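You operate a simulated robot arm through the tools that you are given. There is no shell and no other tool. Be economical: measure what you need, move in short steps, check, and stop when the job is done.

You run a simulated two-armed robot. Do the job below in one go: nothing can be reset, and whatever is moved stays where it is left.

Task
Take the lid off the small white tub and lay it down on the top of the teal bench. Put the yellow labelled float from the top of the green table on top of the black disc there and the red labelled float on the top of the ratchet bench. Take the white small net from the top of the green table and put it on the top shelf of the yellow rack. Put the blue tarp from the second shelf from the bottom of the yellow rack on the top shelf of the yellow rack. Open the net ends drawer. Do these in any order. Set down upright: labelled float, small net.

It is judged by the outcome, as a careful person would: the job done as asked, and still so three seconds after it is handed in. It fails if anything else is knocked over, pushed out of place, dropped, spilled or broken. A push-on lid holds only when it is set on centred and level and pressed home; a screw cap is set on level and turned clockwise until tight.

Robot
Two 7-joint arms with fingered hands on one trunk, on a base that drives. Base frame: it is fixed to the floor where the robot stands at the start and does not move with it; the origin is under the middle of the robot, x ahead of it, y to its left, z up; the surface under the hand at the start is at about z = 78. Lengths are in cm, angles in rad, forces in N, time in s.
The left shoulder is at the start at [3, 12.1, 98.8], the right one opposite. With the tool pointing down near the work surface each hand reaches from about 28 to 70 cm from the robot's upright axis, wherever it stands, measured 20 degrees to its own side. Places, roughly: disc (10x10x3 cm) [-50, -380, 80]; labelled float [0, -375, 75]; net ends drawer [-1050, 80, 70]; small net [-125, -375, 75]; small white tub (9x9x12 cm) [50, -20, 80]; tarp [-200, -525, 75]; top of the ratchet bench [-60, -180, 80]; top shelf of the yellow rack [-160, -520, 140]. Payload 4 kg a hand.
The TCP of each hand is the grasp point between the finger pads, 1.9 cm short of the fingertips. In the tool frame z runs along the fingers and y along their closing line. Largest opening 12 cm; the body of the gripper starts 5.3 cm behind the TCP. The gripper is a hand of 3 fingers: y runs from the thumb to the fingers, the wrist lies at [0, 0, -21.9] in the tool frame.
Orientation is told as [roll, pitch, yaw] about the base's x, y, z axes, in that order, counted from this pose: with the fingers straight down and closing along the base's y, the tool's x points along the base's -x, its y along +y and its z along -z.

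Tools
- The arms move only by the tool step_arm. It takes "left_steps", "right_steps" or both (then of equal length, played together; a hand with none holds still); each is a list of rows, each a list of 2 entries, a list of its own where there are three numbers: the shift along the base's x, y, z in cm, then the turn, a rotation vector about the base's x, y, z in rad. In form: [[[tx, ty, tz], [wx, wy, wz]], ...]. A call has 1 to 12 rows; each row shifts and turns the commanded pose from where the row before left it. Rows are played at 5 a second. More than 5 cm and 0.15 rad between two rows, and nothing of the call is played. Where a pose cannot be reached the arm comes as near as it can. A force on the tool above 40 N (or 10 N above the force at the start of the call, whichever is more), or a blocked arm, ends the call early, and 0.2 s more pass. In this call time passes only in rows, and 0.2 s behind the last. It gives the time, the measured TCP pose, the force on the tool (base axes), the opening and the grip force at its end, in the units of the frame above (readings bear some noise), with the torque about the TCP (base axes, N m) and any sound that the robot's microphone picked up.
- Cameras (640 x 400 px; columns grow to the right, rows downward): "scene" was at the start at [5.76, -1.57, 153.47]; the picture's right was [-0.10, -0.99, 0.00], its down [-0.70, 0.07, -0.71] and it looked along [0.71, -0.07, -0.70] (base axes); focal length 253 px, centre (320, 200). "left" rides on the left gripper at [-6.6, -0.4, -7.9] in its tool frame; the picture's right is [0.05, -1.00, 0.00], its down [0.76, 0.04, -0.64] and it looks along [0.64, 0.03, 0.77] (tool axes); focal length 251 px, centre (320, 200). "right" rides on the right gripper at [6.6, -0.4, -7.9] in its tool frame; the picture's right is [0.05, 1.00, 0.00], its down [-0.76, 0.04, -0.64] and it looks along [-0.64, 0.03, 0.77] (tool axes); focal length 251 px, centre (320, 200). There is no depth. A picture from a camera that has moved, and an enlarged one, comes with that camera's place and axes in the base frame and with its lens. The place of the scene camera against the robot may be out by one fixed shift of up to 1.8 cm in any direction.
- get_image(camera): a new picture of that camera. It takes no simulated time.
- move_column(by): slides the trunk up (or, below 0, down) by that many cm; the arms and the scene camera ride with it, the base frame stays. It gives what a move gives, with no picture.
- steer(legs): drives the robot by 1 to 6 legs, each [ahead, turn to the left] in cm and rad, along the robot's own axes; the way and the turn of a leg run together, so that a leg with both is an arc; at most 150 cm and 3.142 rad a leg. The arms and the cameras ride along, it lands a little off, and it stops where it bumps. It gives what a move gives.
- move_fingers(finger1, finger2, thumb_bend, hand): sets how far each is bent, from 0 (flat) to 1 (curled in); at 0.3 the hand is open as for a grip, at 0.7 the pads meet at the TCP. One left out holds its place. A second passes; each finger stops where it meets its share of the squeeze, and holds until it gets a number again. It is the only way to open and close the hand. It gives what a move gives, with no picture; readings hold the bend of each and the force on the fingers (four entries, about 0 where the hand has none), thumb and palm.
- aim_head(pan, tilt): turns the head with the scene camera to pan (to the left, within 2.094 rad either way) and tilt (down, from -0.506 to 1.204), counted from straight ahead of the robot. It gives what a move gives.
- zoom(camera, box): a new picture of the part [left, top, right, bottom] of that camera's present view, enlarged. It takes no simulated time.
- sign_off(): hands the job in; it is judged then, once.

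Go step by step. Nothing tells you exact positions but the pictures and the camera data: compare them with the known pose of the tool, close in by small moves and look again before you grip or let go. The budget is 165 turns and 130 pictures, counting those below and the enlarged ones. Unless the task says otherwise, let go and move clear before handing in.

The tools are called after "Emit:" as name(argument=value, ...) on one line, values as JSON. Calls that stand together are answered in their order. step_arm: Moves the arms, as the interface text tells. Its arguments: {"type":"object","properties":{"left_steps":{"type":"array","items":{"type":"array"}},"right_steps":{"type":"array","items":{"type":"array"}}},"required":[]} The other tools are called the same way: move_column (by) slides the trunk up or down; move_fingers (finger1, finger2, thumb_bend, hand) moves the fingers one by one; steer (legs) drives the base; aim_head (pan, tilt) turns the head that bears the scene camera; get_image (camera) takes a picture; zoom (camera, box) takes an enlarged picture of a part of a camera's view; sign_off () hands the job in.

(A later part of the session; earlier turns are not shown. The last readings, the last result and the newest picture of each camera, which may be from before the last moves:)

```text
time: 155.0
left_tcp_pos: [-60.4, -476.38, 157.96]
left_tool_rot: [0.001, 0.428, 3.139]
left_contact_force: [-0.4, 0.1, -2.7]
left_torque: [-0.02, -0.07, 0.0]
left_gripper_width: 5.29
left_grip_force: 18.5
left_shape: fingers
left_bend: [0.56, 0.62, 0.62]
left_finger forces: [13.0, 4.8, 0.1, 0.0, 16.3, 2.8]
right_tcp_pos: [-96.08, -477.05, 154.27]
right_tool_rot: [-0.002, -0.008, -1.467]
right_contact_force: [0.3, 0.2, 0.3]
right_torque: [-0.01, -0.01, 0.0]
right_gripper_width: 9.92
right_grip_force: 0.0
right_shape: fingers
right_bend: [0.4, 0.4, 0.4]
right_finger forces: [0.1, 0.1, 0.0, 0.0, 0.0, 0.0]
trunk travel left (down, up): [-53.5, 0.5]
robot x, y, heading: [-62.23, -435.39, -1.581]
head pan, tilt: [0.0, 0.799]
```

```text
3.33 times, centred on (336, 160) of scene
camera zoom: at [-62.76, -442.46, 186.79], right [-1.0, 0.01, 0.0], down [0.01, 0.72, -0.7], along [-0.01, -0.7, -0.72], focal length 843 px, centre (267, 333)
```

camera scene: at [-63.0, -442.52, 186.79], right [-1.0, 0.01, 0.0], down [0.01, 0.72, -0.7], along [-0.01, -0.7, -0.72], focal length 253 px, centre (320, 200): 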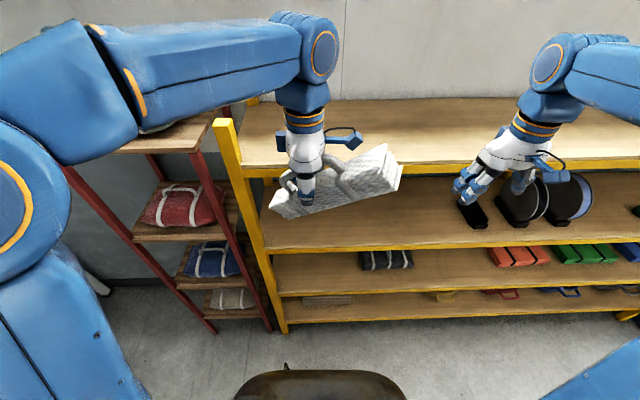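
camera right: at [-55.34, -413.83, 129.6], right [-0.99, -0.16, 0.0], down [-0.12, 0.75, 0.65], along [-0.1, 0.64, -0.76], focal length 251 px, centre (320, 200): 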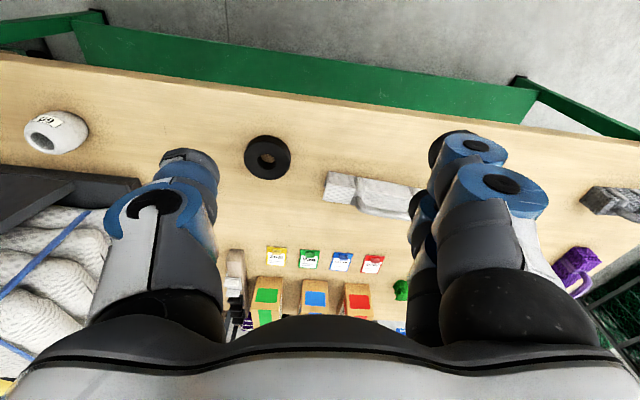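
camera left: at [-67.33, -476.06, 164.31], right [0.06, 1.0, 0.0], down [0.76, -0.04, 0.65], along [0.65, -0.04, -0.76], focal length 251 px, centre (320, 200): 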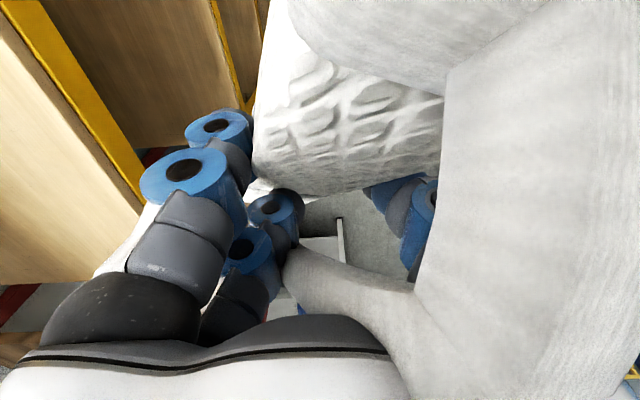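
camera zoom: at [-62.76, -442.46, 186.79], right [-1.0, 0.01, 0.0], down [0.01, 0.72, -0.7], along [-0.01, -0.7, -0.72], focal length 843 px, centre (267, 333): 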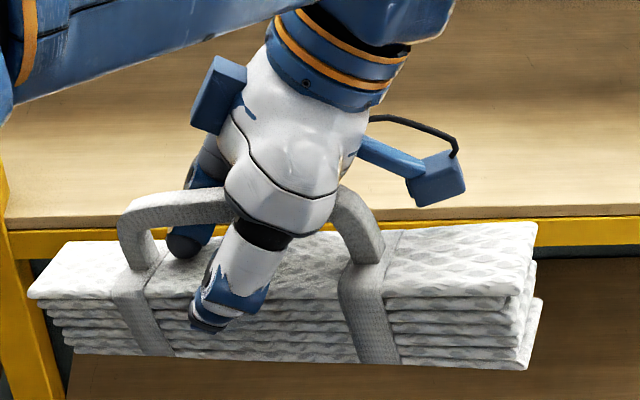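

The net is level again. I drive 22 cm toward the rack with the net above the shelf.

Emit:
steer(legs=[[22, 0]])

Emit:
step_arm(left_steps=[[[-1, -4, 0], [0, 0, 0]], [[-1, -4, 0], [0, 0, 0]], [[-1, -4, 0], [0, 0, 0]], [[-1, -4, 0], [0, 0, 0]], [[-1, -4, 0], [0, 0, 0]], [[0, -3, 0], [0, 0, 0]]])

Emit:
get_image(camera="scene")

```text
time: 156.7
left_tcp_pos: [-60.71, -498.04, 158.05]
left_tool_rot: [0.0, 0.426, 3.138]
left_contact_force: [0.1, -0.6, -3.3]
left_torque: [-0.01, -0.01, 0.03]
left_gripper_width: 5.25
left_grip_force: 17.9
left_shape: fingers
left_bend: [0.56, 0.62, 0.62]
left_finger forces: [13.0, 4.8, 0.1, 0.1, 16.4, 2.8]
right_tcp_pos: [-96.25, -498.78, 154.29]
right_tool_rot: [-0.003, -0.011, -1.47]
right_contact_force: [-0.8, 0.6, -0.6]
right_torque: [-0.01, 0.0, 0.01]
right_gripper_width: 9.91
right_grip_force: 0.0
right_shape: fingers
right_bend: [0.4, 0.4, 0.4]
right_finger forces: [0.0, 0.0, 0.0, 0.0, 0.1, 0.1]
trunk travel left (down, up): [-53.5, 0.5]
robot x, y, heading: [-62.31, -457.59, -1.58]
head pan, tilt: [0.0, 0.799]
```

```text
time: 158.1
left_tcp_pos: [-63.62, -509.4, 157.83]
left_tool_rot: [-0.002, 0.426, 3.138]
left_contact_force: [-0.3, -0.6, -3.1]
left_torque: [0.01, -0.05, 0.01]
left_gripper_width: 5.26
left_grip_force: 18.4
left_shape: fingers
left_bend: [0.56, 0.62, 0.62]
left_finger forces: [13.2, 4.8, 0.0, 0.0, 16.4, 2.8]
left hand out of reach, approached as far as the arm can: row 3, 4, 5, 6
right_tcp_pos: [-96.37, -499.15, 154.29]
right_tool_rot: [-0.002, -0.008, -1.47]
right_contact_force: [0.0, -0.9, -0.4]
right_torque: [0.0, -0.01, -0.01]
right_gripper_width: 9.94
right_grip_force: 0.1
right_shape: fingers
right_bend: [0.4, 0.4, 0.4]
right_finger forces: [0.1, 0.1, 0.0, 0.0, 0.0, 0.0]
trunk travel left (down, up): [-53.5, 0.5]
robot x, y, heading: [-62.53, -457.45, -1.586]
head pan, tilt: [0.0, 0.799]
```

```text
66 pictures are left
camera scene: at [-63.08, -464.56, 186.78], right [-1.0, 0.01, 0.0], down [0.01, 0.72, -0.7], along [-0.01, -0.7, -0.72], focal length 253 px, centre (320, 200)
```

scene: 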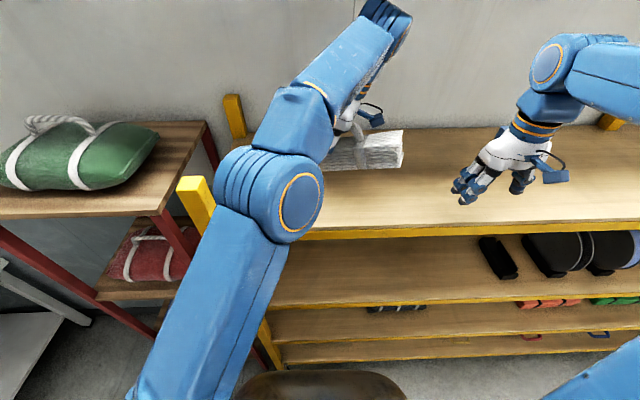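

Arm is at its reach limit; it will extend further as it lowers. I go down 6 cm and check.

Emit:
step_arm(left_steps=[[[0, 0, -2], [0, 0, 0]], [[0, 0, -2], [0, 0, 0]], [[0, 0, -2], [0, 0, 0]]])

Emit:
zoom(camera="scene", box=[200, 80, 456, 240])

Emit:
get_image(camera="right")

```text
time: 158.9
left_tcp_pos: [-63.61, -509.08, 151.94]
left_tool_rot: [0.001, 0.423, 3.139]
left_contact_force: [-5.9, 0.3, 8.5]
left_torque: [0.13, -0.26, 0.02]
left_gripper_width: 4.83
left_grip_force: 19.4
left_shape: fingers
left_bend: [0.55, 0.63, 0.65]
left_finger forces: [10.1, 16.2, 0.0, 0.1, 12.8, 0.1]
right_tcp_pos: [-96.39, -498.79, 154.38]
right_tool_rot: [-0.003, -0.011, -1.469]
right_contact_force: [0.2, 0.4, 0.1]
right_torque: [-0.01, 0.02, 0.01]
right_gripper_width: 9.89
right_grip_force: 0.1
right_shape: fingers
right_bend: [0.4, 0.4, 0.4]
right_finger forces: [0.1, 0.0, 0.0, 0.1, 0.0, 0.0]
trunk travel left (down, up): [-53.5, 0.5]
robot x, y, heading: [-62.33, -457.33, -1.579]
head pan, tilt: [0.0, 0.799]
```

```text
2.50 times, centred on (328, 160) of scene
camera zoom: at [-63.07, -464.2, 186.8], right [-1.0, 0.01, 0.0], down [0.01, 0.72, -0.7], along [-0.01, -0.7, -0.72], focal length 632 px, centre (300, 300)
```

zoom: 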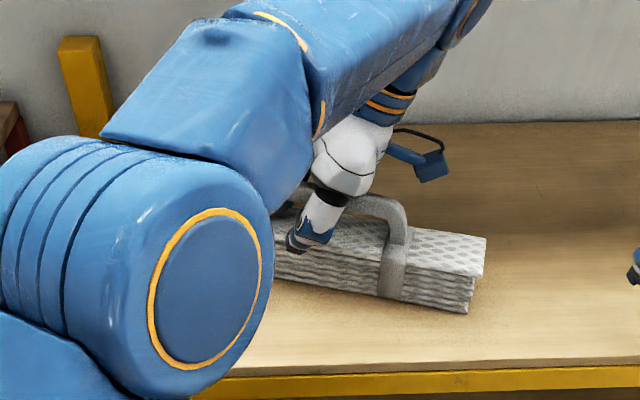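

```text
64 pictures are left
camera right: at [-97.45, -492.19, 162.14], right [0.99, 0.16, 0.0], down [0.12, -0.75, 0.65], along [0.1, -0.64, -0.76], focal length 251 px, centre (320, 200)
```

right: 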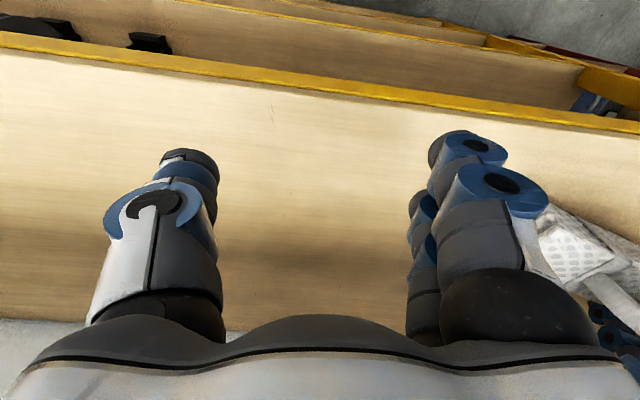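

The net rests on the top shelf (8.5 N). I open the hand and retreat along its axis.

Emit:
move_fingers(hand="left", finger1=0.4, finger2=0.4, thumb_bend=0.4)

Emit:
zoom(camera="scene", box=[200, 80, 456, 240])

```text
time: 159.9
left_tcp_pos: [-63.61, -509.25, 151.98]
left_tool_rot: [0.0, 0.427, 3.138]
left_contact_force: [-0.4, -0.6, -0.1]
left_torque: [0.0, 0.05, 0.03]
left_gripper_width: 9.9
left_grip_force: 0.0
left_shape: fingers
left_bend: [0.4, 0.4, 0.4]
left_finger forces: [0.0, 0.0, 0.0, 0.0, 0.1, 0.1]
right_tcp_pos: [-96.27, -498.93, 154.4]
right_tool_rot: [-0.003, -0.008, -1.469]
right_contact_force: [0.0, 0.2, -0.4]
right_torque: [0.03, 0.0, 0.01]
right_gripper_width: 9.94
right_grip_force: 0.1
right_shape: fingers
right_bend: [0.4, 0.4, 0.4]
right_finger forces: [0.0, 0.1, 0.0, 0.0, 0.1, 0.1]
trunk travel left (down, up): [-53.5, 0.5]
robot x, y, heading: [-62.61, -457.3, -1.581]
head pan, tilt: [0.0, 0.799]
```

```text
2.50 times, centred on (328, 160) of scene
camera zoom: at [-63.01, -464.35, 186.79], right [-1.0, 0.01, 0.0], down [0.01, 0.72, -0.7], along [-0.01, -0.7, -0.72], focal length 632 px, centre (300, 300)
```

zoom: 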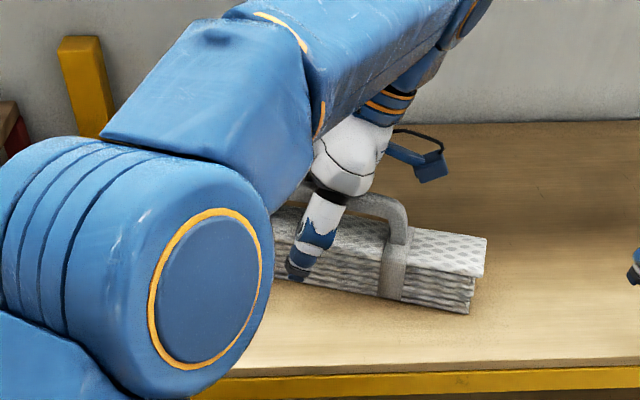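

Net stays put. Retreat.

Emit:
step_arm(left_steps=[[[-0.6, 0, 1.4], [0, 0, 0]], [[-0.8, 0, 1.8], [0, 0, 0]], [[-1.2, 0, 2.7], [0, 0, 0]], [[-1.6, 0, 3.6], [0, 0, 0]], [[-1.6, 2, 3.6], [0, 0, 0]], [[0, 4, 0], [0, 0.14, 0]], [[0, 4, 0], [0, 0.14, 0]], [[2, 4, 0], [0, 0.14, 0]], [[2, 4, 0], [0, 0, 0]], [[2, 4, 0], [0, 0, 0]]])

Emit:
get_image(camera="scene")

```text
time: 162.1
left_tcp_pos: [-60.71, -484.39, 160.47]
left_tool_rot: [0.003, 0.003, 3.139]
left_contact_force: [0.8, 0.7, -0.1]
left_torque: [0.02, 0.0, -0.02]
left_gripper_width: 9.89
left_grip_force: 0.1
left_shape: fingers
left_bend: [0.4, 0.4, 0.4]
left_finger forces: [0.0, 0.0, 0.1, 0.0, 0.0, 0.1]
left hand out of reach, approached as far as the arm can: row 3, 4, 5
right_tcp_pos: [-96.15, -498.75, 154.38]
right_tool_rot: [-0.002, -0.009, -1.471]
right_contact_force: [0.6, -0.6, 0.0]
right_torque: [-0.03, 0.02, -0.03]
right_gripper_width: 9.91
right_grip_force: 0.1
right_shape: fingers
right_bend: [0.4, 0.4, 0.4]
right_finger forces: [0.0, 0.0, 0.0, 0.1, 0.0, 0.0]
trunk travel left (down, up): [-53.5, 0.5]
robot x, y, heading: [-62.46, -457.1, -1.585]
head pan, tilt: [0.0, 0.799]
```

```text
62 pictures are left
camera scene: at [-62.81, -464.2, 186.79], right [-1.0, 0.01, 0.0], down [0.01, 0.72, -0.7], along [-0.01, -0.7, -0.72], focal length 253 px, centre (320, 200)
```

scene: 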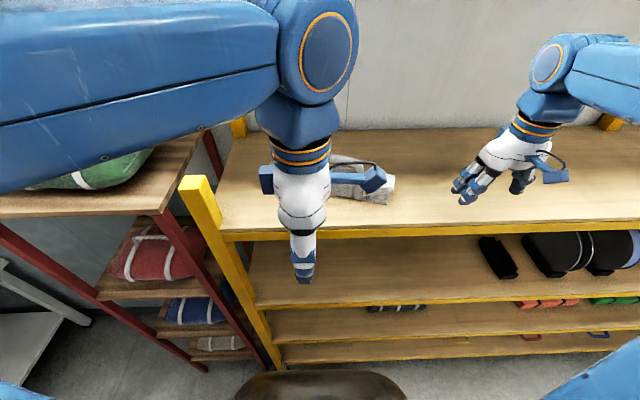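

Net placed. Now the tarp: I retract the right hand, back up, and drive west along the rack.

Emit:
step_arm(right_steps=[[[0, 4, 0], [0, 0, 0]], [[0, 4, 0], [0, 0, 0]], [[0, 4, 0], [0, 0, 0]], [[0, 4, 0], [0, 0, 0]]], left_steps=[[[3, 0, 0], [0, 0, 0]], [[4, 0, 0], [0, 0, 0]], [[4, 0, 0], [0, 0, 0]], [[4, 0, 0], [0, 0, 0]]])

Emit:
steer(legs=[[-16, 0]])

Emit:
get_image(camera="scene")

Emit:
steer(legs=[[0, -0.55]])

Emit:
steer(legs=[[0, -0.55]])

Emit:
steer(legs=[[0, -0.45]])

```text
time: 163.1
left_tcp_pos: [-45.65, -484.02, 160.55]
left_tool_rot: [0.005, 0.004, 3.137]
left_contact_force: [1.1, 1.2, 0.1]
left_torque: [-0.02, 0.02, -0.02]
left_gripper_width: 9.89
left_grip_force: 0.1
left_shape: fingers
left_bend: [0.4, 0.4, 0.4]
left_finger forces: [0.0, 0.1, 0.0, 0.0, 0.0, 0.1]
right_tcp_pos: [-96.24, -482.43, 154.56]
right_tool_rot: [-0.005, -0.013, -1.471]
right_contact_force: [0.6, 0.8, 1.4]
right_torque: [-0.03, 0.02, -0.02]
right_gripper_width: 9.94
right_grip_force: 0.2
right_shape: fingers
right_bend: [0.4, 0.4, 0.4]
right_finger forces: [0.1, 0.0, 0.0, 0.0, 0.1, 0.0]
trunk travel left (down, up): [-53.5, 0.5]
robot x, y, heading: [-62.64, -457.56, -1.585]
head pan, tilt: [0.0, 0.799]
```

```text
time: 164.5
left_tcp_pos: [-45.71, -468.65, 160.46]
left_tool_rot: [0.0, 0.005, 3.139]
left_contact_force: [0.0, 0.0, -0.3]
left_torque: [0.04, -0.01, 0.0]
left_gripper_width: 9.9
left_grip_force: 0.0
left_shape: fingers
left_bend: [0.4, 0.4, 0.4]
left_finger forces: [0.1, 0.0, 0.1, 0.1, 0.0, 0.0]
right_tcp_pos: [-96.15, -467.14, 154.3]
right_tool_rot: [-0.001, -0.008, -1.469]
right_contact_force: [0.5, -0.6, -0.8]
right_torque: [0.04, 0.0, 0.0]
right_gripper_width: 9.9
right_grip_force: 0.1
right_shape: fingers
right_bend: [0.4, 0.4, 0.4]
right_finger forces: [0.0, 0.1, 0.1, 0.1, 0.1, 0.1]
trunk travel left (down, up): [-53.5, 0.5]
robot x, y, heading: [-62.31, -441.2, -1.585]
head pan, tilt: [0.0, 0.799]
```

```text
61 pictures are left
camera scene: at [-62.85, -448.6, 186.78], right [-1.0, 0.01, 0.0], down [0.01, 0.72, -0.7], along [-0.01, -0.7, -0.72], focal length 253 px, centre (320, 200)
```

scene: 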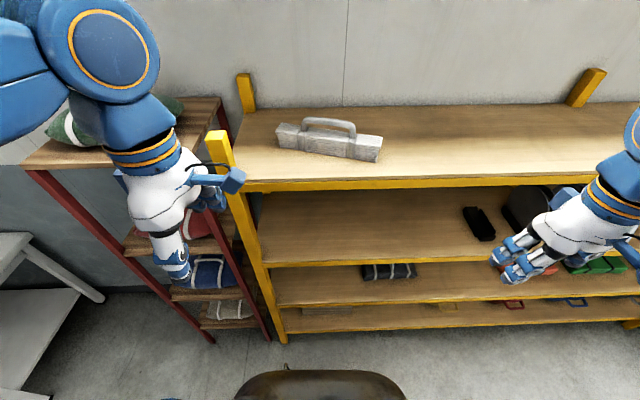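

```text
time: 166.4
left_tcp_pos: [-61.46, -472.87, 160.55]
left_tool_rot: [0.005, 0.003, 2.588]
left_contact_force: [1.3, -0.3, -0.4]
left_torque: [0.03, 0.12, 0.03]
left_gripper_width: 9.93
left_grip_force: 0.0
left_shape: fingers
left_bend: [0.4, 0.4, 0.4]
left_finger forces: [0.1, 0.1, 0.0, 0.0, 0.0, 0.1]
right_tcp_pos: [-103.7, -445.26, 154.62]
right_tool_rot: [-0.007, -0.012, -2.019]
right_contact_force: [0.0, -1.3, -0.1]
right_torque: [0.01, 0.02, -0.02]
right_gripper_width: 9.9
right_grip_force: 0.1
right_shape: fingers
right_bend: [0.4, 0.4, 0.4]
right_finger forces: [0.1, 0.1, 0.1, 0.0, 0.0, 0.1]
trunk travel left (down, up): [-53.5, 0.5]
robot x, y, heading: [-60.8, -442.13, -2.136]
head pan, tilt: [0.0, 0.799]
```

```text
time: 168.4
left_tcp_pos: [-79.13, -467.35, 160.57]
left_tool_rot: [-0.001, 0.01, 2.04]
left_contact_force: [-0.5, 0.3, 0.7]
left_torque: [-0.01, -0.07, 0.02]
left_gripper_width: 9.89
left_grip_force: 0.1
left_shape: fingers
left_bend: [0.4, 0.4, 0.4]
left_finger forces: [0.0, 0.1, 0.1, 0.0, 0.0, 0.0]
right_tcp_pos: [-100.65, -421.62, 154.06]
right_tool_rot: [0.002, -0.007, -2.567]
right_contact_force: [-0.8, -0.2, -0.1]
right_torque: [-0.03, -0.03, 0.01]
right_gripper_width: 9.92
right_grip_force: 0.0
right_shape: fingers
right_bend: [0.4, 0.4, 0.4]
right_finger forces: [0.0, 0.1, 0.2, 0.1, 0.1, 0.1]
trunk travel left (down, up): [-53.5, 0.5]
robot x, y, heading: [-60.51, -443.0, -2.685]
head pan, tilt: [0.0, 0.799]
```

```text
time: 170.1
left_tcp_pos: [-87.43, -456.92, 160.55]
left_tool_rot: [-0.001, 0.009, 1.588]
left_contact_force: [0.3, 0.0, 0.0]
left_torque: [-0.05, 0.01, 0.01]
left_gripper_width: 9.92
left_grip_force: 0.0
left_shape: fingers
left_bend: [0.4, 0.4, 0.4]
left_finger forces: [0.0, 0.0, 0.0, 0.1, 0.0, 0.0]
right_tcp_pos: [-87.1, -406.4, 154.02]
right_tool_rot: [0.002, -0.005, -3.02]
right_contact_force: [0.1, -0.6, -0.3]
right_torque: [-0.04, -0.04, 0.03]
right_gripper_width: 9.93
right_grip_force: 0.1
right_shape: fingers
right_bend: [0.4, 0.4, 0.4]
right_finger forces: [0.1, 0.0, 0.0, 0.0, 0.0, 0.1]
trunk travel left (down, up): [-53.5, 0.5]
robot x, y, heading: [-60.13, -444.89, -3.122]
head pan, tilt: [0.0, 0.799]
```

The net stands upright on the top shelf. I drive west to x ≈ −222, face the rack, and lower the trunk.

Emit:
steer(legs=[[80, 0], [82, 0]])

Emit:
steer(legs=[[0, 0.55]])

Emit:
steer(legs=[[0, 0.5]])

Emit:
steer(legs=[[0, 0.5]])

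Emit:
move_column(by=-50)

Emit:
aim_head(pan=0.0, tilt=0.75)

Emit:
get_image(camera="scene")

```text
time: 178.4
left_tcp_pos: [-249.62, -459.83, 160.58]
left_tool_rot: [0.002, 0.006, 1.592]
left_contact_force: [0.0, 0.7, -0.6]
left_torque: [0.0, 0.0, 0.03]
left_gripper_width: 9.92
left_grip_force: 0.0
left_shape: fingers
left_bend: [0.4, 0.4, 0.4]
left_finger forces: [0.0, 0.0, 0.0, 0.0, 0.1, 0.0]
right_tcp_pos: [-249.44, -409.32, 154.31]
right_tool_rot: [-0.001, -0.009, -3.015]
right_contact_force: [-0.8, -0.1, 0.2]
right_torque: [0.01, 0.0, 0.04]
right_gripper_width: 9.92
right_grip_force: 0.1
right_shape: fingers
right_bend: [0.4, 0.4, 0.4]
right_finger forces: [0.0, 0.0, 0.1, 0.0, 0.0, 0.0]
trunk travel left (down, up): [-53.5, 0.5]
robot x, y, heading: [-222.68, -447.07, -3.126]
head pan, tilt: [0.0, 0.799]
```

```text
time: 180.3
left_tcp_pos: [-238.81, -472.06, 160.58]
left_tool_rot: [0.001, 0.007, 2.15]
left_contact_force: [-0.7, 0.0, 0.2]
left_torque: [0.03, 0.0, -0.03]
left_gripper_width: 9.89
left_grip_force: 0.0
left_shape: fingers
left_bend: [0.4, 0.4, 0.4]
left_finger forces: [0.0, 0.1, 0.0, 0.1, 0.1, 0.1]
right_tcp_pos: [-265.4, -428.97, 154.37]
right_tool_rot: [-0.002, -0.008, -2.457]
right_contact_force: [0.2, -1.3, -0.2]
right_torque: [-0.01, -0.01, 0.0]
right_gripper_width: 9.91
right_grip_force: 0.0
right_shape: fingers
right_bend: [0.4, 0.4, 0.4]
right_finger forces: [0.0, 0.0, 0.1, 0.1, 0.1, 0.0]
trunk travel left (down, up): [-53.5, 0.5]
robot x, y, heading: [-224.19, -445.49, -2.57]
head pan, tilt: [0.0, 0.799]
```

```text
time: 182.2
left_tcp_pos: [-224.24, -476.08, 160.41]
left_tool_rot: [0.001, 0.005, 2.653]
left_contact_force: [-0.3, 0.6, 0.9]
left_torque: [-0.02, -0.03, -0.02]
left_gripper_width: 9.91
left_grip_force: 0.1
left_shape: fingers
left_bend: [0.4, 0.4, 0.4]
left_finger forces: [0.0, 0.1, 0.1, 0.1, 0.0, 0.1]
right_tcp_pos: [-268.25, -451.05, 154.33]
right_tool_rot: [-0.002, -0.009, -1.954]
right_contact_force: [-0.5, -0.6, 0.7]
right_torque: [0.01, 0.04, -0.01]
right_gripper_width: 9.93
right_grip_force: 0.1
right_shape: fingers
right_bend: [0.4, 0.4, 0.4]
right_finger forces: [0.1, 0.0, 0.1, 0.1, 0.0, 0.0]
trunk travel left (down, up): [-53.5, 0.5]
robot x, y, heading: [-225.74, -444.54, -2.066]
head pan, tilt: [0.0, 0.799]
```

```text
time: 184.0
left_tcp_pos: [-209.4, -471.35, 160.59]
left_tool_rot: [0.004, 0.003, -3.132]
left_contact_force: [-0.6, 0.4, -0.3]
left_torque: [0.0, 0.01, -0.03]
left_gripper_width: 9.9
left_grip_force: 0.1
left_shape: fingers
left_bend: [0.4, 0.4, 0.4]
left_finger forces: [0.0, 0.0, 0.1, 0.0, 0.1, 0.0]
right_tcp_pos: [-259.84, -470.42, 154.37]
right_tool_rot: [-0.001, -0.009, -1.457]
right_contact_force: [0.5, 0.0, 0.0]
right_torque: [-0.04, -0.03, 0.0]
right_gripper_width: 9.89
right_grip_force: 0.1
right_shape: fingers
right_bend: [0.4, 0.4, 0.4]
right_finger forces: [0.0, 0.0, 0.0, 0.0, 0.0, 0.1]
trunk travel left (down, up): [-53.5, 0.5]
robot x, y, heading: [-227.18, -444.75, -1.575]
head pan, tilt: [0.0, 0.799]
```

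```text
refused: -50 is not a number from -40 to 40
```

```text
time: 184.6
left_tcp_pos: [-209.41, -471.66, 160.4]
left_tool_rot: [0.001, 0.005, -3.134]
left_contact_force: [0.3, 0.7, -1.2]
left_torque: [0.02, 0.01, -0.04]
left_gripper_width: 9.9
left_grip_force: 0.1
left_shape: fingers
left_bend: [0.4, 0.4, 0.4]
left_finger forces: [0.0, 0.0, 0.0, 0.1, 0.0, 0.0]
right_tcp_pos: [-260.04, -470.66, 154.33]
right_tool_rot: [0.0, -0.009, -1.457]
right_contact_force: [0.0, -0.2, 0.5]
right_torque: [0.05, 0.04, 0.0]
right_gripper_width: 9.9
right_grip_force: 0.1
right_shape: fingers
right_bend: [0.4, 0.4, 0.4]
right_finger forces: [0.1, 0.0, 0.2, 0.0, 0.0, 0.0]
trunk travel left (down, up): [-53.5, 0.5]
robot x, y, heading: [-227.26, -444.91, -1.571]
head pan, tilt: [0.0, 0.75]
```

```text
60 pictures are left
camera scene: at [-227.75, -451.87, 187.19], right [-1.0, 0.0, 0.0], down [0.0, 0.68, -0.73], along [0.0, -0.73, -0.68], focal length 253 px, centre (320, 200)
```

scene: 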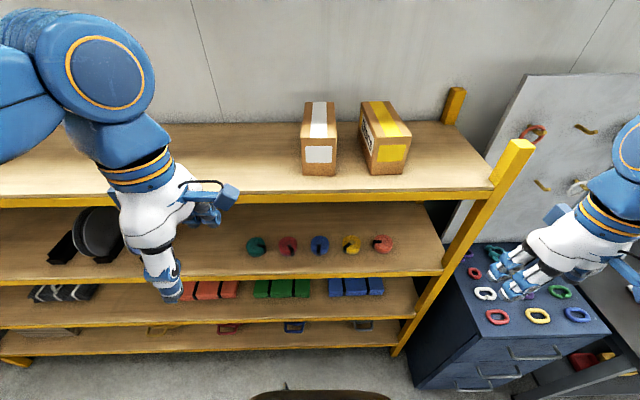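

The blue tarp lies at about x −243 near the front of that shelf. I lower the trunk to see it level.

Emit:
move_column(by=-40)

Emit:
aim_head(pan=-0.25, tilt=0.85)

Emit:
zoom(camera="scene", box=[200, 130, 456, 290])

```text
time: 188.4
left_tcp_pos: [-209.37, -471.55, 120.51]
left_tool_rot: [0.003, 0.006, -3.132]
left_contact_force: [-0.1, -0.5, -0.1]
left_torque: [-0.01, -0.03, -0.04]
left_gripper_width: 9.89
left_grip_force: 0.1
left_shape: fingers
left_bend: [0.4, 0.4, 0.4]
left_finger forces: [0.1, 0.1, 0.0, 0.0, 0.0, 0.0]
right_tcp_pos: [-259.78, -470.75, 114.37]
right_tool_rot: [-0.003, -0.008, -1.457]
right_contact_force: [0.6, 0.4, 0.5]
right_torque: [-0.01, 0.01, -0.03]
right_gripper_width: 9.91
right_grip_force: 0.1
right_shape: fingers
right_bend: [0.4, 0.4, 0.4]
right_finger forces: [0.0, 0.0, 0.1, 0.1, 0.0, 0.0]
trunk travel left (down, up): [-13.5, 40.5]
robot x, y, heading: [-227.31, -444.54, -1.57]
head pan, tilt: [0.0, 0.75]
```

```text
time: 189.2
left_tcp_pos: [-209.4, -471.65, 120.47]
left_tool_rot: [0.001, 0.007, -3.133]
left_contact_force: [-0.8, -0.5, 0.0]
left_torque: [0.02, 0.0, -0.01]
left_gripper_width: 9.93
left_grip_force: 0.0
left_shape: fingers
left_bend: [0.4, 0.4, 0.4]
left_finger forces: [0.0, 0.0, 0.0, 0.0, 0.0, 0.1]
right_tcp_pos: [-260.03, -470.69, 114.36]
right_tool_rot: [0.0, -0.008, -1.458]
right_contact_force: [-0.3, 0.4, 0.1]
right_torque: [0.0, 0.02, 0.0]
right_gripper_width: 9.9
right_grip_force: 0.0
right_shape: fingers
right_bend: [0.4, 0.4, 0.4]
right_finger forces: [0.0, 0.0, 0.1, 0.0, 0.1, 0.1]
trunk travel left (down, up): [-13.5, 40.5]
robot x, y, heading: [-227.44, -445.32, -1.573]
head pan, tilt: [-0.25, 0.85]
```

```text
2.50 times, centred on (328, 210) of scene
camera zoom: at [-229.61, -451.22, 146.39], right [-0.97, 0.25, 0.0], down [0.18, 0.73, -0.66], along [-0.16, -0.64, -0.75], focal length 632 px, centre (300, 175)
```

zoom: 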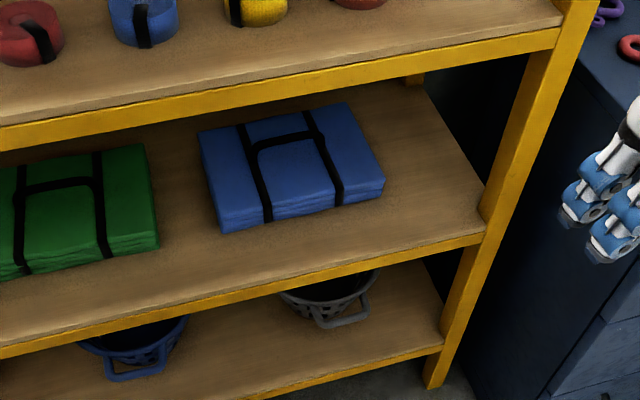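

The tarp is about 28×20×5 cm at x −232…−260, y −514…−534 on the shelf at z ≈ 62, with a strap handle along x on top. I reposition the base so the left hand faces it, and lower the trunk.

Emit:
steer(legs=[[-10, 0], [0, -0.6]])

Emit:
steer(legs=[[40, 0], [0, 0.6]])

Emit:
move_column(by=-11)

Emit:
aim_head(pan=0.2, tilt=0.8)

Emit:
get_image(camera="scene")

```text
time: 192.0
left_tcp_pos: [-227.28, -466.76, 120.53]
left_tool_rot: [0.004, 0.004, 2.553]
left_contact_force: [-0.2, -0.1, 0.2]
left_torque: [0.03, 0.05, 0.0]
left_gripper_width: 9.9
left_grip_force: 0.0
left_shape: fingers
left_bend: [0.4, 0.4, 0.4]
left_finger forces: [0.0, 0.0, 0.0, 0.1, 0.1, 0.0]
right_tcp_pos: [-268.57, -437.51, 114.45]
right_tool_rot: [-0.003, -0.01, -2.055]
right_contact_force: [0.3, 1.4, 0.2]
right_torque: [-0.01, 0.03, -0.01]
right_gripper_width: 9.91
right_grip_force: 0.0
right_shape: fingers
right_bend: [0.4, 0.4, 0.4]
right_finger forces: [0.0, 0.0, 0.1, 0.0, 0.1, 0.1]
trunk travel left (down, up): [-13.5, 40.5]
robot x, y, heading: [-225.63, -435.59, -2.163]
head pan, tilt: [-0.25, 0.85]
```

```text
time: 194.9
left_tcp_pos: [-248.52, -497.83, 120.49]
left_tool_rot: [0.001, 0.005, 2.573]
left_contact_force: [0.5, -0.8, 0.1]
left_torque: [0.01, 0.03, 0.01]
left_gripper_width: 9.93
left_grip_force: 0.0
left_shape: fingers
left_bend: [0.4, 0.4, 0.4]
left_finger forces: [0.0, 0.0, 0.1, 0.1, 0.1, 0.0]
right_tcp_pos: [-290.26, -469.36, 114.37]
right_tool_rot: [0.0, -0.009, -2.035]
right_contact_force: [0.5, -0.3, 0.4]
right_torque: [0.05, 0.0, -0.01]
right_gripper_width: 9.93
right_grip_force: 0.0
right_shape: fingers
right_bend: [0.4, 0.4, 0.4]
right_finger forces: [0.0, 0.1, 0.0, 0.1, 0.1, 0.0]
trunk travel left (down, up): [-13.5, 40.5]
robot x, y, heading: [-248.58, -466.16, -2.105]
head pan, tilt: [-0.25, 0.85]
stopped in leg 2: the robot was blocked; the commanded pose is now the measured one
```

```text
time: 196.3
left_tcp_pos: [-248.47, -497.77, 109.48]
left_tool_rot: [0.002, 0.006, 2.572]
left_contact_force: [0.0, 0.1, 0.0]
left_torque: [-0.01, -0.02, -0.03]
left_gripper_width: 9.94
left_grip_force: 0.0
left_shape: fingers
left_bend: [0.4, 0.4, 0.4]
left_finger forces: [0.0, 0.1, 0.0, 0.0, 0.0, 0.0]
right_tcp_pos: [-290.26, -469.45, 103.5]
right_tool_rot: [-0.001, -0.01, -2.035]
right_contact_force: [-0.2, 0.8, -0.2]
right_torque: [-0.01, -0.02, 0.0]
right_gripper_width: 9.91
right_grip_force: 0.0
right_shape: fingers
right_bend: [0.4, 0.4, 0.4]
right_finger forces: [0.0, 0.1, 0.0, 0.0, 0.1, 0.1]
trunk travel left (down, up): [-2.5, 51.5]
robot x, y, heading: [-248.26, -466.03, -2.111]
head pan, tilt: [-0.25, 0.85]
```

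```text
time: 197.2
left_tcp_pos: [-248.41, -497.82, 109.66]
left_tool_rot: [0.002, 0.005, 2.573]
left_contact_force: [-0.1, 0.8, 0.4]
left_torque: [0.01, 0.01, 0.0]
left_gripper_width: 9.93
left_grip_force: 0.0
left_shape: fingers
left_bend: [0.4, 0.4, 0.4]
left_finger forces: [0.0, 0.0, 0.0, 0.1, 0.0, 0.0]
right_tcp_pos: [-290.19, -469.4, 103.36]
right_tool_rot: [-0.003, -0.009, -2.035]
right_contact_force: [0.2, -0.3, 0.2]
right_torque: [0.0, -0.02, 0.01]
right_gripper_width: 9.93
right_grip_force: 0.2
right_shape: fingers
right_bend: [0.4, 0.4, 0.4]
right_finger forces: [0.0, 0.1, 0.0, 0.1, 0.0, 0.1]
trunk travel left (down, up): [-2.5, 51.5]
robot x, y, heading: [-248.0, -466.15, -2.104]
head pan, tilt: [0.201, 0.799]
```

```text
58 pictures are left
camera scene: at [-250.41, -472.61, 135.79], right [-0.94, 0.33, 0.0], down [0.24, 0.68, -0.7], along [-0.23, -0.66, -0.72], focal length 253 px, centre (320, 200)
```

scene: 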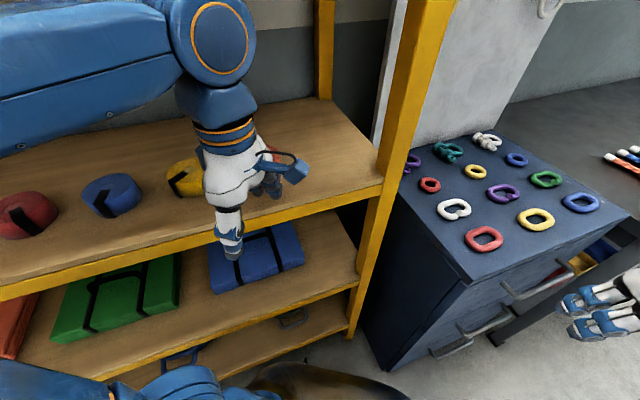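

The left forearm is very near the rack front, so I back off before turning square to the rack.

Emit:
steer(legs=[[-17, 0]])

Emit:
steer(legs=[[0, 0.53]])

Emit:
get_image(camera="scene")

```text
time: 198.7
left_tcp_pos: [-239.64, -482.77, 109.56]
left_tool_rot: [0.003, 0.007, 2.574]
left_contact_force: [0.6, 1.0, 0.8]
left_torque: [-0.03, 0.0, -0.01]
left_gripper_width: 9.93
left_grip_force: 0.1
left_shape: fingers
left_bend: [0.4, 0.4, 0.4]
left_finger forces: [0.1, 0.0, 0.1, 0.0, 0.0, 0.0]
right_tcp_pos: [-281.41, -454.64, 103.53]
right_tool_rot: [-0.002, -0.011, -2.036]
right_contact_force: [-0.2, 0.9, 0.3]
right_torque: [-0.02, 0.03, 0.01]
right_gripper_width: 9.91
right_grip_force: 0.0
right_shape: fingers
right_bend: [0.4, 0.4, 0.4]
right_finger forces: [0.1, 0.1, 0.0, 0.0, 0.1, 0.1]
trunk travel left (down, up): [-2.5, 51.5]
robot x, y, heading: [-238.99, -451.45, -2.105]
head pan, tilt: [0.201, 0.799]
```

```text
time: 200.6
left_tcp_pos: [-223.32, -478.72, 109.48]
left_tool_rot: [0.003, 0.005, 3.107]
left_contact_force: [0.1, 0.1, 0.6]
left_torque: [0.0, 0.0, -0.01]
left_gripper_width: 9.93
left_grip_force: 0.0
left_shape: fingers
left_bend: [0.4, 0.4, 0.4]
left_finger forces: [0.0, 0.1, 0.0, 0.0, 0.1, 0.0]
right_tcp_pos: [-273.79, -475.69, 103.38]
right_tool_rot: [-0.004, -0.009, -1.501]
right_contact_force: [0.5, 0.4, 0.4]
right_torque: [-0.02, 0.02, 0.04]
right_gripper_width: 9.92
right_grip_force: 0.0
right_shape: fingers
right_bend: [0.4, 0.4, 0.4]
right_finger forces: [0.0, 0.0, 0.0, 0.1, 0.0, 0.1]
trunk travel left (down, up): [-2.5, 51.5]
robot x, y, heading: [-241.37, -451.01, -1.578]
head pan, tilt: [0.201, 0.799]
```

```text
57 pictures are left
camera scene: at [-240.2, -457.91, 135.8], right [-0.98, -0.19, 0.0], down [-0.14, 0.7, -0.7], along [0.13, -0.68, -0.72], focal length 253 px, centre (320, 200)
```

scene: 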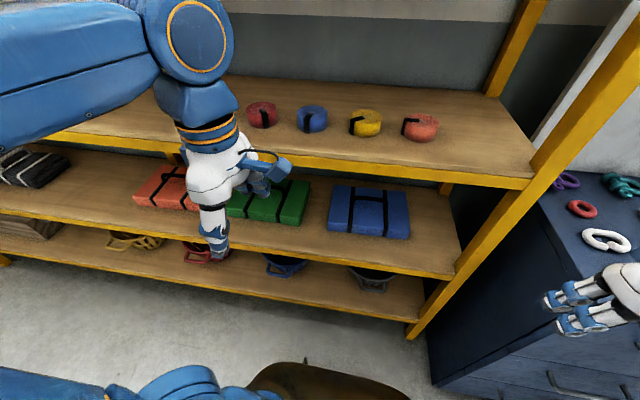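

Emit:
zoom(camera="scene", box=[308, 170, 428, 245])

```text
5.33 times, centred on (368, 208) of scene
camera zoom: at [-240.2, -457.91, 135.8], right [-0.98, -0.19, 0.0], down [-0.14, 0.7, -0.7], along [0.13, -0.68, -0.72], focal length 1349 px, centre (64, 160)
```

zoom: 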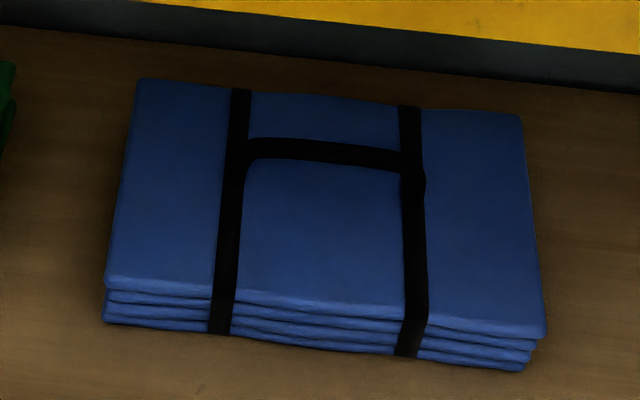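

The handle arches ~3.4 cm above the tarp top; bar at about (−246, −524, 70). I turn the left hand to point forward-down (≈40°) with the thumb below, in front of the rack.

Emit:
step_arm(left_steps=[[[-3.8, -1.8, -2.4], [0, 0, 0]], [[-3.8, -1.8, -2.4], [0, 0, 0]], [[-3.8, -1.8, -2.4], [0, 0, 0]], [[-3.8, -1.8, -2.4], [0, 0, 0]], [[-3.8, -1.8, -2.4], [0, 0, 0]], [[-3.8, -1.8, -2.4], [0, 0, 0]], [[0, 0, -2.5], [-0.1455, 0, 0]], [[0, 0, -2.5], [-0.1455, 0, 0]], [[0, 0, -2.5], [-0.1455, 0, 0]], [[0, 0, -2.5], [-0.1455, 0, 0]], [[0, 0, -2.5], [-0.1455, 0, 0]], [[0, 0, -2.5], [-0.1455, 0, 0]]])

Emit:
move_fingers(hand="left", finger1=0.45, finger2=0.45, thumb_bend=0.6)

Emit:
get_image(camera="left")

Emit:
get_image(camera="scene")

```text
time: 203.2
left_tcp_pos: [-246.29, -489.63, 80.04]
left_tool_rot: [0.876, 0.03, 3.123]
left_contact_force: [-1.2, 0.2, 0.1]
left_torque: [0.0, -0.04, 0.05]
left_gripper_width: 9.93
left_grip_force: 0.1
left_shape: fingers
left_bend: [0.4, 0.4, 0.4]
left_finger forces: [0.2, 0.0, 0.0, 0.0, 0.1, 0.0]
right_tcp_pos: [-273.75, -475.61, 103.27]
right_tool_rot: [-0.001, -0.009, -1.5]
right_contact_force: [0.9, 0.3, 0.1]
right_torque: [-0.03, -0.01, 0.0]
right_gripper_width: 9.97
right_grip_force: 0.1
right_shape: fingers
right_bend: [0.4, 0.4, 0.4]
right_finger forces: [0.1, 0.0, 0.0, 0.0, 0.0, 0.1]
trunk travel left (down, up): [-2.5, 51.5]
robot x, y, heading: [-241.09, -451.2, -1.575]
head pan, tilt: [0.201, 0.799]
```

```text
time: 204.2
left_tcp_pos: [-246.11, -489.63, 80.16]
left_tool_rot: [0.874, 0.029, 3.125]
left_contact_force: [0.2, 0.3, -0.2]
left_torque: [-0.01, 0.0, 0.03]
left_gripper_width: 6.13
left_grip_force: 0.1
left_shape: fingers
left_bend: [0.45, 0.45, 0.6]
left_finger forces: [0.1, 0.0, 0.1, 0.0, 0.0, 0.0]
right_tcp_pos: [-273.93, -475.6, 103.39]
right_tool_rot: [-0.001, -0.008, -1.5]
right_contact_force: [-0.3, -0.6, -0.3]
right_torque: [-0.01, 0.0, -0.01]
right_gripper_width: 9.9
right_grip_force: 0.0
right_shape: fingers
right_bend: [0.4, 0.4, 0.4]
right_finger forces: [0.1, 0.0, 0.0, 0.0, 0.0, 0.1]
trunk travel left (down, up): [-2.5, 51.5]
robot x, y, heading: [-241.35, -451.13, -1.577]
head pan, tilt: [0.201, 0.799]
```

```text
55 pictures are left
camera left: at [-252.87, -483.14, 84.67], right [0.09, 0.64, -0.76], down [0.76, 0.45, 0.47], along [0.64, -0.62, -0.45], focal length 251 px, centre (320, 200)
```

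left: 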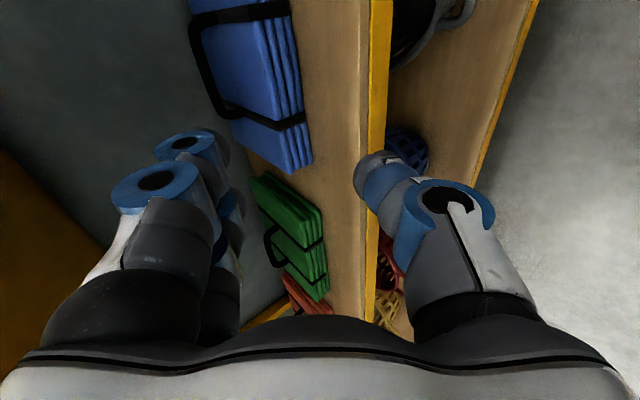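

```text
54 pictures are left
camera scene: at [-240.24, -457.93, 135.79], right [-0.98, -0.19, 0.0], down [-0.14, 0.7, -0.7], along [0.13, -0.68, -0.72], focal length 253 px, centre (320, 200)
```

scene: 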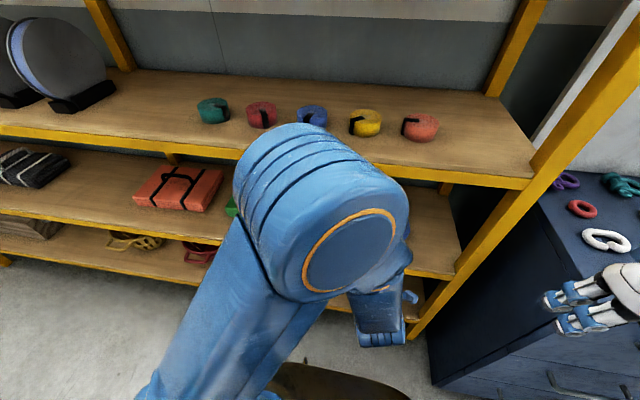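

The wrist camera shows the handle standing off the tarp. I move in to y ≈ −508 and re-measure.

Emit:
step_arm(left_steps=[[[0, -4.5, -0.5], [0, 0, 0]], [[0, -4.5, -0.5], [0, 0, 0]], [[0, -4.5, -0.5], [0, 0, 0]], [[0, -4.5, -0.5], [0, 0, 0]]])

Emit:
get_image(camera="left")

```text
time: 205.2
left_tcp_pos: [-246.1, -507.56, 77.97]
left_tool_rot: [0.874, 0.028, 3.126]
left_contact_force: [0.0, 0.3, 0.3]
left_torque: [0.03, 0.01, -0.02]
left_gripper_width: 6.13
left_grip_force: 0.1
left_shape: fingers
left_bend: [0.45, 0.45, 0.6]
left_finger forces: [0.1, 0.0, 0.1, 0.1, 0.1, 0.0]
right_tcp_pos: [-273.77, -475.75, 103.38]
right_tool_rot: [-0.004, -0.01, -1.5]
right_contact_force: [-0.1, 0.0, 0.4]
right_torque: [0.01, -0.01, -0.01]
right_gripper_width: 9.9
right_grip_force: 0.0
right_shape: fingers
right_bend: [0.4, 0.4, 0.4]
right_finger forces: [0.0, 0.0, 0.1, 0.0, 0.0, 0.1]
trunk travel left (down, up): [-2.5, 51.5]
robot x, y, heading: [-241.36, -451.19, -1.576]
head pan, tilt: [0.201, 0.799]
```

```text
53 pictures are left
camera left: at [-252.79, -501.14, 82.59], right [0.09, 0.64, -0.76], down [0.76, 0.45, 0.47], along [0.64, -0.62, -0.45], focal length 251 px, centre (320, 200)
```

left: 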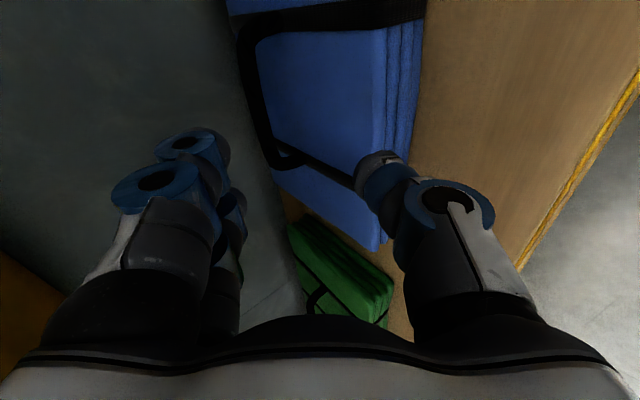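

Bar triangulates to about (−246, −525, 71.5). I approach along the hand's axis, stopping 4 cm short to check.

Emit:
step_arm(left_steps=[[[0, -3.5, -0.2], [0, 0, 0]], [[0, -3.5, -0.2], [0, 0, 0]], [[0, -3.5, -0.3], [0, 0, 0]], [[0, -1.9, -1.6], [0, 0, 0]], [[0, -1.9, -1.6], [0, 0, 0]]])

Emit:
get_image(camera="left")

```text
time: 206.4
left_tcp_pos: [-246.13, -521.88, 74.18]
left_tool_rot: [0.875, 0.029, 3.122]
left_contact_force: [0.2, -0.1, -0.3]
left_torque: [0.01, -0.01, -0.01]
left_gripper_width: 6.16
left_grip_force: 0.0
left_shape: fingers
left_bend: [0.45, 0.45, 0.6]
left_finger forces: [0.0, 0.0, 0.0, 0.1, 0.1, 0.1]
right_tcp_pos: [-273.86, -475.78, 103.4]
right_tool_rot: [-0.002, -0.01, -1.5]
right_contact_force: [-0.5, 0.1, -0.7]
right_torque: [-0.01, 0.0, 0.02]
right_gripper_width: 9.91
right_grip_force: 0.1
right_shape: fingers
right_bend: [0.4, 0.4, 0.4]
right_finger forces: [0.0, 0.0, 0.0, 0.0, 0.0, 0.0]
trunk travel left (down, up): [-2.5, 51.5]
robot x, y, heading: [-241.6, -451.0, -1.578]
head pan, tilt: [0.201, 0.799]
```

```text
52 pictures are left
camera left: at [-252.83, -515.48, 78.7], right [0.09, 0.64, -0.76], down [0.76, 0.45, 0.47], along [0.65, -0.62, -0.45], focal length 251 px, centre (320, 200)
```

left: 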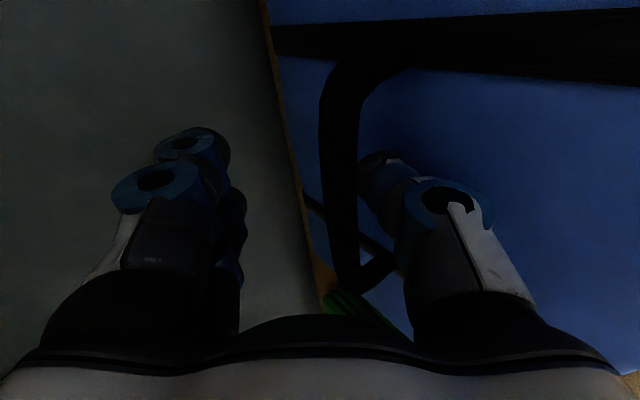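

The bar now lies between the fingers and thumb, slightly toward the thumb. I nudge and advance a little, then close.

Emit:
step_arm(left_steps=[[[0, 0.5, -0.6], [0, 0, 0]], [[0, -0.55, -0.45], [0, 0, 0]], [[0, -0.55, -0.45], [0, 0, 0]]])

Emit:
move_fingers(hand="left", finger1=0.75, finger2=0.75, thumb_bend=0.75)

Emit:
get_image(camera="left")

```text
time: 207.2
left_tcp_pos: [-246.27, -522.45, 73.1]
left_tool_rot: [0.881, 0.028, 3.124]
left_contact_force: [-0.3, 6.2, 15.6]
left_torque: [0.35, 0.03, 0.0]
left_gripper_width: 5.33
left_grip_force: 7.5
left_shape: fingers
left_bend: [0.45, 0.45, 0.65]
left_finger forces: [0.1, 0.1, 0.0, 0.1, 15.9, 0.0]
right_tcp_pos: [-273.79, -475.34, 103.4]
right_tool_rot: [-0.002, -0.012, -1.5]
right_contact_force: [0.2, 0.3, -0.8]
right_torque: [0.01, -0.02, 0.01]
right_gripper_width: 9.9
right_grip_force: 0.0
right_shape: fingers
right_bend: [0.4, 0.4, 0.4]
right_finger forces: [0.1, 0.1, 0.1, 0.0, 0.1, 0.0]
trunk travel left (down, up): [-2.5, 51.5]
robot x, y, heading: [-241.65, -451.26, -1.576]
head pan, tilt: [0.201, 0.799]
```

```text
time: 208.2
left_tcp_pos: [-246.17, -522.44, 72.64]
left_tool_rot: [0.875, 0.032, 3.124]
left_contact_force: [0.8, -1.4, 0.4]
left_torque: [-0.02, 0.01, 0.02]
left_gripper_width: 0.67
left_grip_force: 2.5
left_shape: fingers
left_bend: [0.74, 0.74, 0.74]
left_finger forces: [2.1, 0.5, 0.0, 0.0, 2.5, 0.0]
right_tcp_pos: [-273.89, -475.68, 103.35]
right_tool_rot: [-0.001, -0.008, -1.502]
right_contact_force: [0.1, -0.3, -0.8]
right_torque: [-0.01, -0.02, -0.03]
right_gripper_width: 9.88
right_grip_force: 0.0
right_shape: fingers
right_bend: [0.4, 0.4, 0.4]
right_finger forces: [0.1, 0.0, 0.0, 0.1, 0.0, 0.0]
trunk travel left (down, up): [-2.5, 51.5]
robot x, y, heading: [-240.76, -450.96, -1.579]
head pan, tilt: [0.201, 0.799]
```

```text
51 pictures are left
camera left: at [-252.86, -516.06, 77.19], right [0.09, 0.64, -0.76], down [0.76, 0.45, 0.47], along [0.65, -0.62, -0.45], focal length 251 px, centre (320, 200)
```

left: 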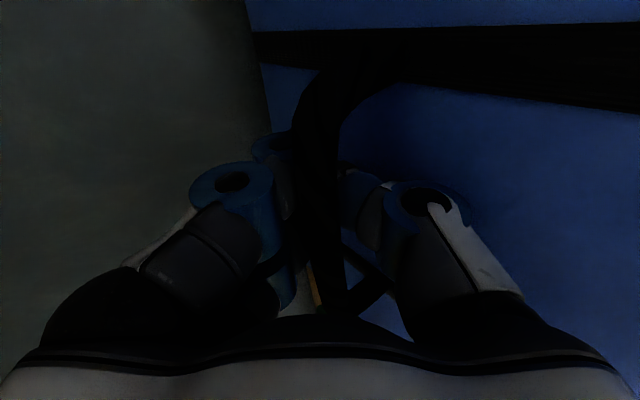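

The fingers have closed around the bar (hooked). I tighten and try a small lift straight up.

Emit:
move_fingers(hand="left", finger1=0.95, finger2=0.95, thumb_bend=0.95)

Emit:
step_arm(left_steps=[[[0, 0, 1], [0, 0, 0]], [[0, 0, 1], [0, 0, 0]], [[0, 0, 1], [0, 0, 0]]])

Emit:
get_image(camera="left")

Emit:
get_image(camera="scene")

```text
time: 209.2
left_tcp_pos: [-246.24, -522.24, 72.65]
left_tool_rot: [0.875, 0.029, 3.125]
left_contact_force: [-0.4, 2.4, -0.1]
left_torque: [0.73, -0.03, 0.0]
left_gripper_width: 0.29
left_grip_force: 26.3
left_shape: fingers
left_bend: [0.83, 0.86, 0.83]
left_finger forces: [4.0, 5.1, 0.0, 0.0, 43.1, 0.1]
right_tcp_pos: [-273.92, -475.6, 103.39]
right_tool_rot: [-0.001, -0.01, -1.501]
right_contact_force: [-0.5, -0.6, -0.6]
right_torque: [-0.03, -0.02, -0.01]
right_gripper_width: 9.91
right_grip_force: 0.1
right_shape: fingers
right_bend: [0.4, 0.4, 0.4]
right_finger forces: [0.0, 0.1, 0.1, 0.1, 0.1, 0.0]
trunk travel left (down, up): [-2.5, 51.5]
robot x, y, heading: [-241.69, -451.06, -1.574]
head pan, tilt: [0.201, 0.799]
```

```text
time: 210.0
left_tcp_pos: [-246.23, -522.46, 75.72]
left_tool_rot: [0.874, 0.031, 3.124]
left_contact_force: [-0.4, 0.0, -8.1]
left_torque: [-0.05, 0.05, 0.02]
left_gripper_width: 0.37
left_grip_force: 7.8
left_shape: fingers
left_bend: [0.86, 0.88, 0.88]
left_finger forces: [0.1, 3.2, 0.0, 0.0, 12.3, 0.0]
right_tcp_pos: [-273.84, -475.65, 103.35]
right_tool_rot: [-0.002, -0.009, -1.501]
right_contact_force: [0.2, 0.5, 0.8]
right_torque: [-0.04, 0.01, 0.02]
right_gripper_width: 9.91
right_grip_force: 0.1
right_shape: fingers
right_bend: [0.4, 0.4, 0.4]
right_finger forces: [0.1, 0.0, 0.0, 0.0, 0.0, 0.0]
trunk travel left (down, up): [-2.5, 51.5]
robot x, y, heading: [-241.32, -451.2, -1.58]
head pan, tilt: [0.201, 0.799]
```

```text
50 pictures are left
camera left: at [-252.87, -516.03, 80.2], right [0.09, 0.64, -0.76], down [0.76, 0.45, 0.47], along [0.65, -0.62, -0.45], focal length 251 px, centre (320, 200)
```

left: 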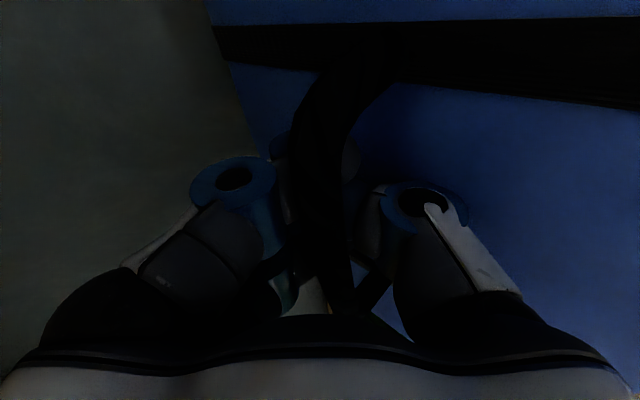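

```text
49 pictures are left
camera scene: at [-240.24, -458.02, 135.79], right [-0.98, -0.19, 0.0], down [-0.14, 0.7, -0.7], along [0.13, -0.68, -0.72], focal length 253 px, centre (320, 200)
```

scene: 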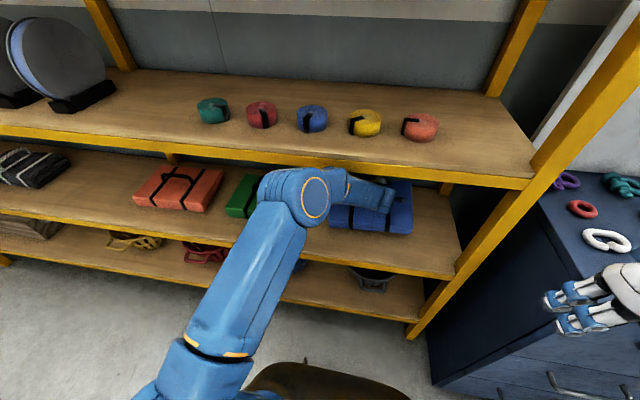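

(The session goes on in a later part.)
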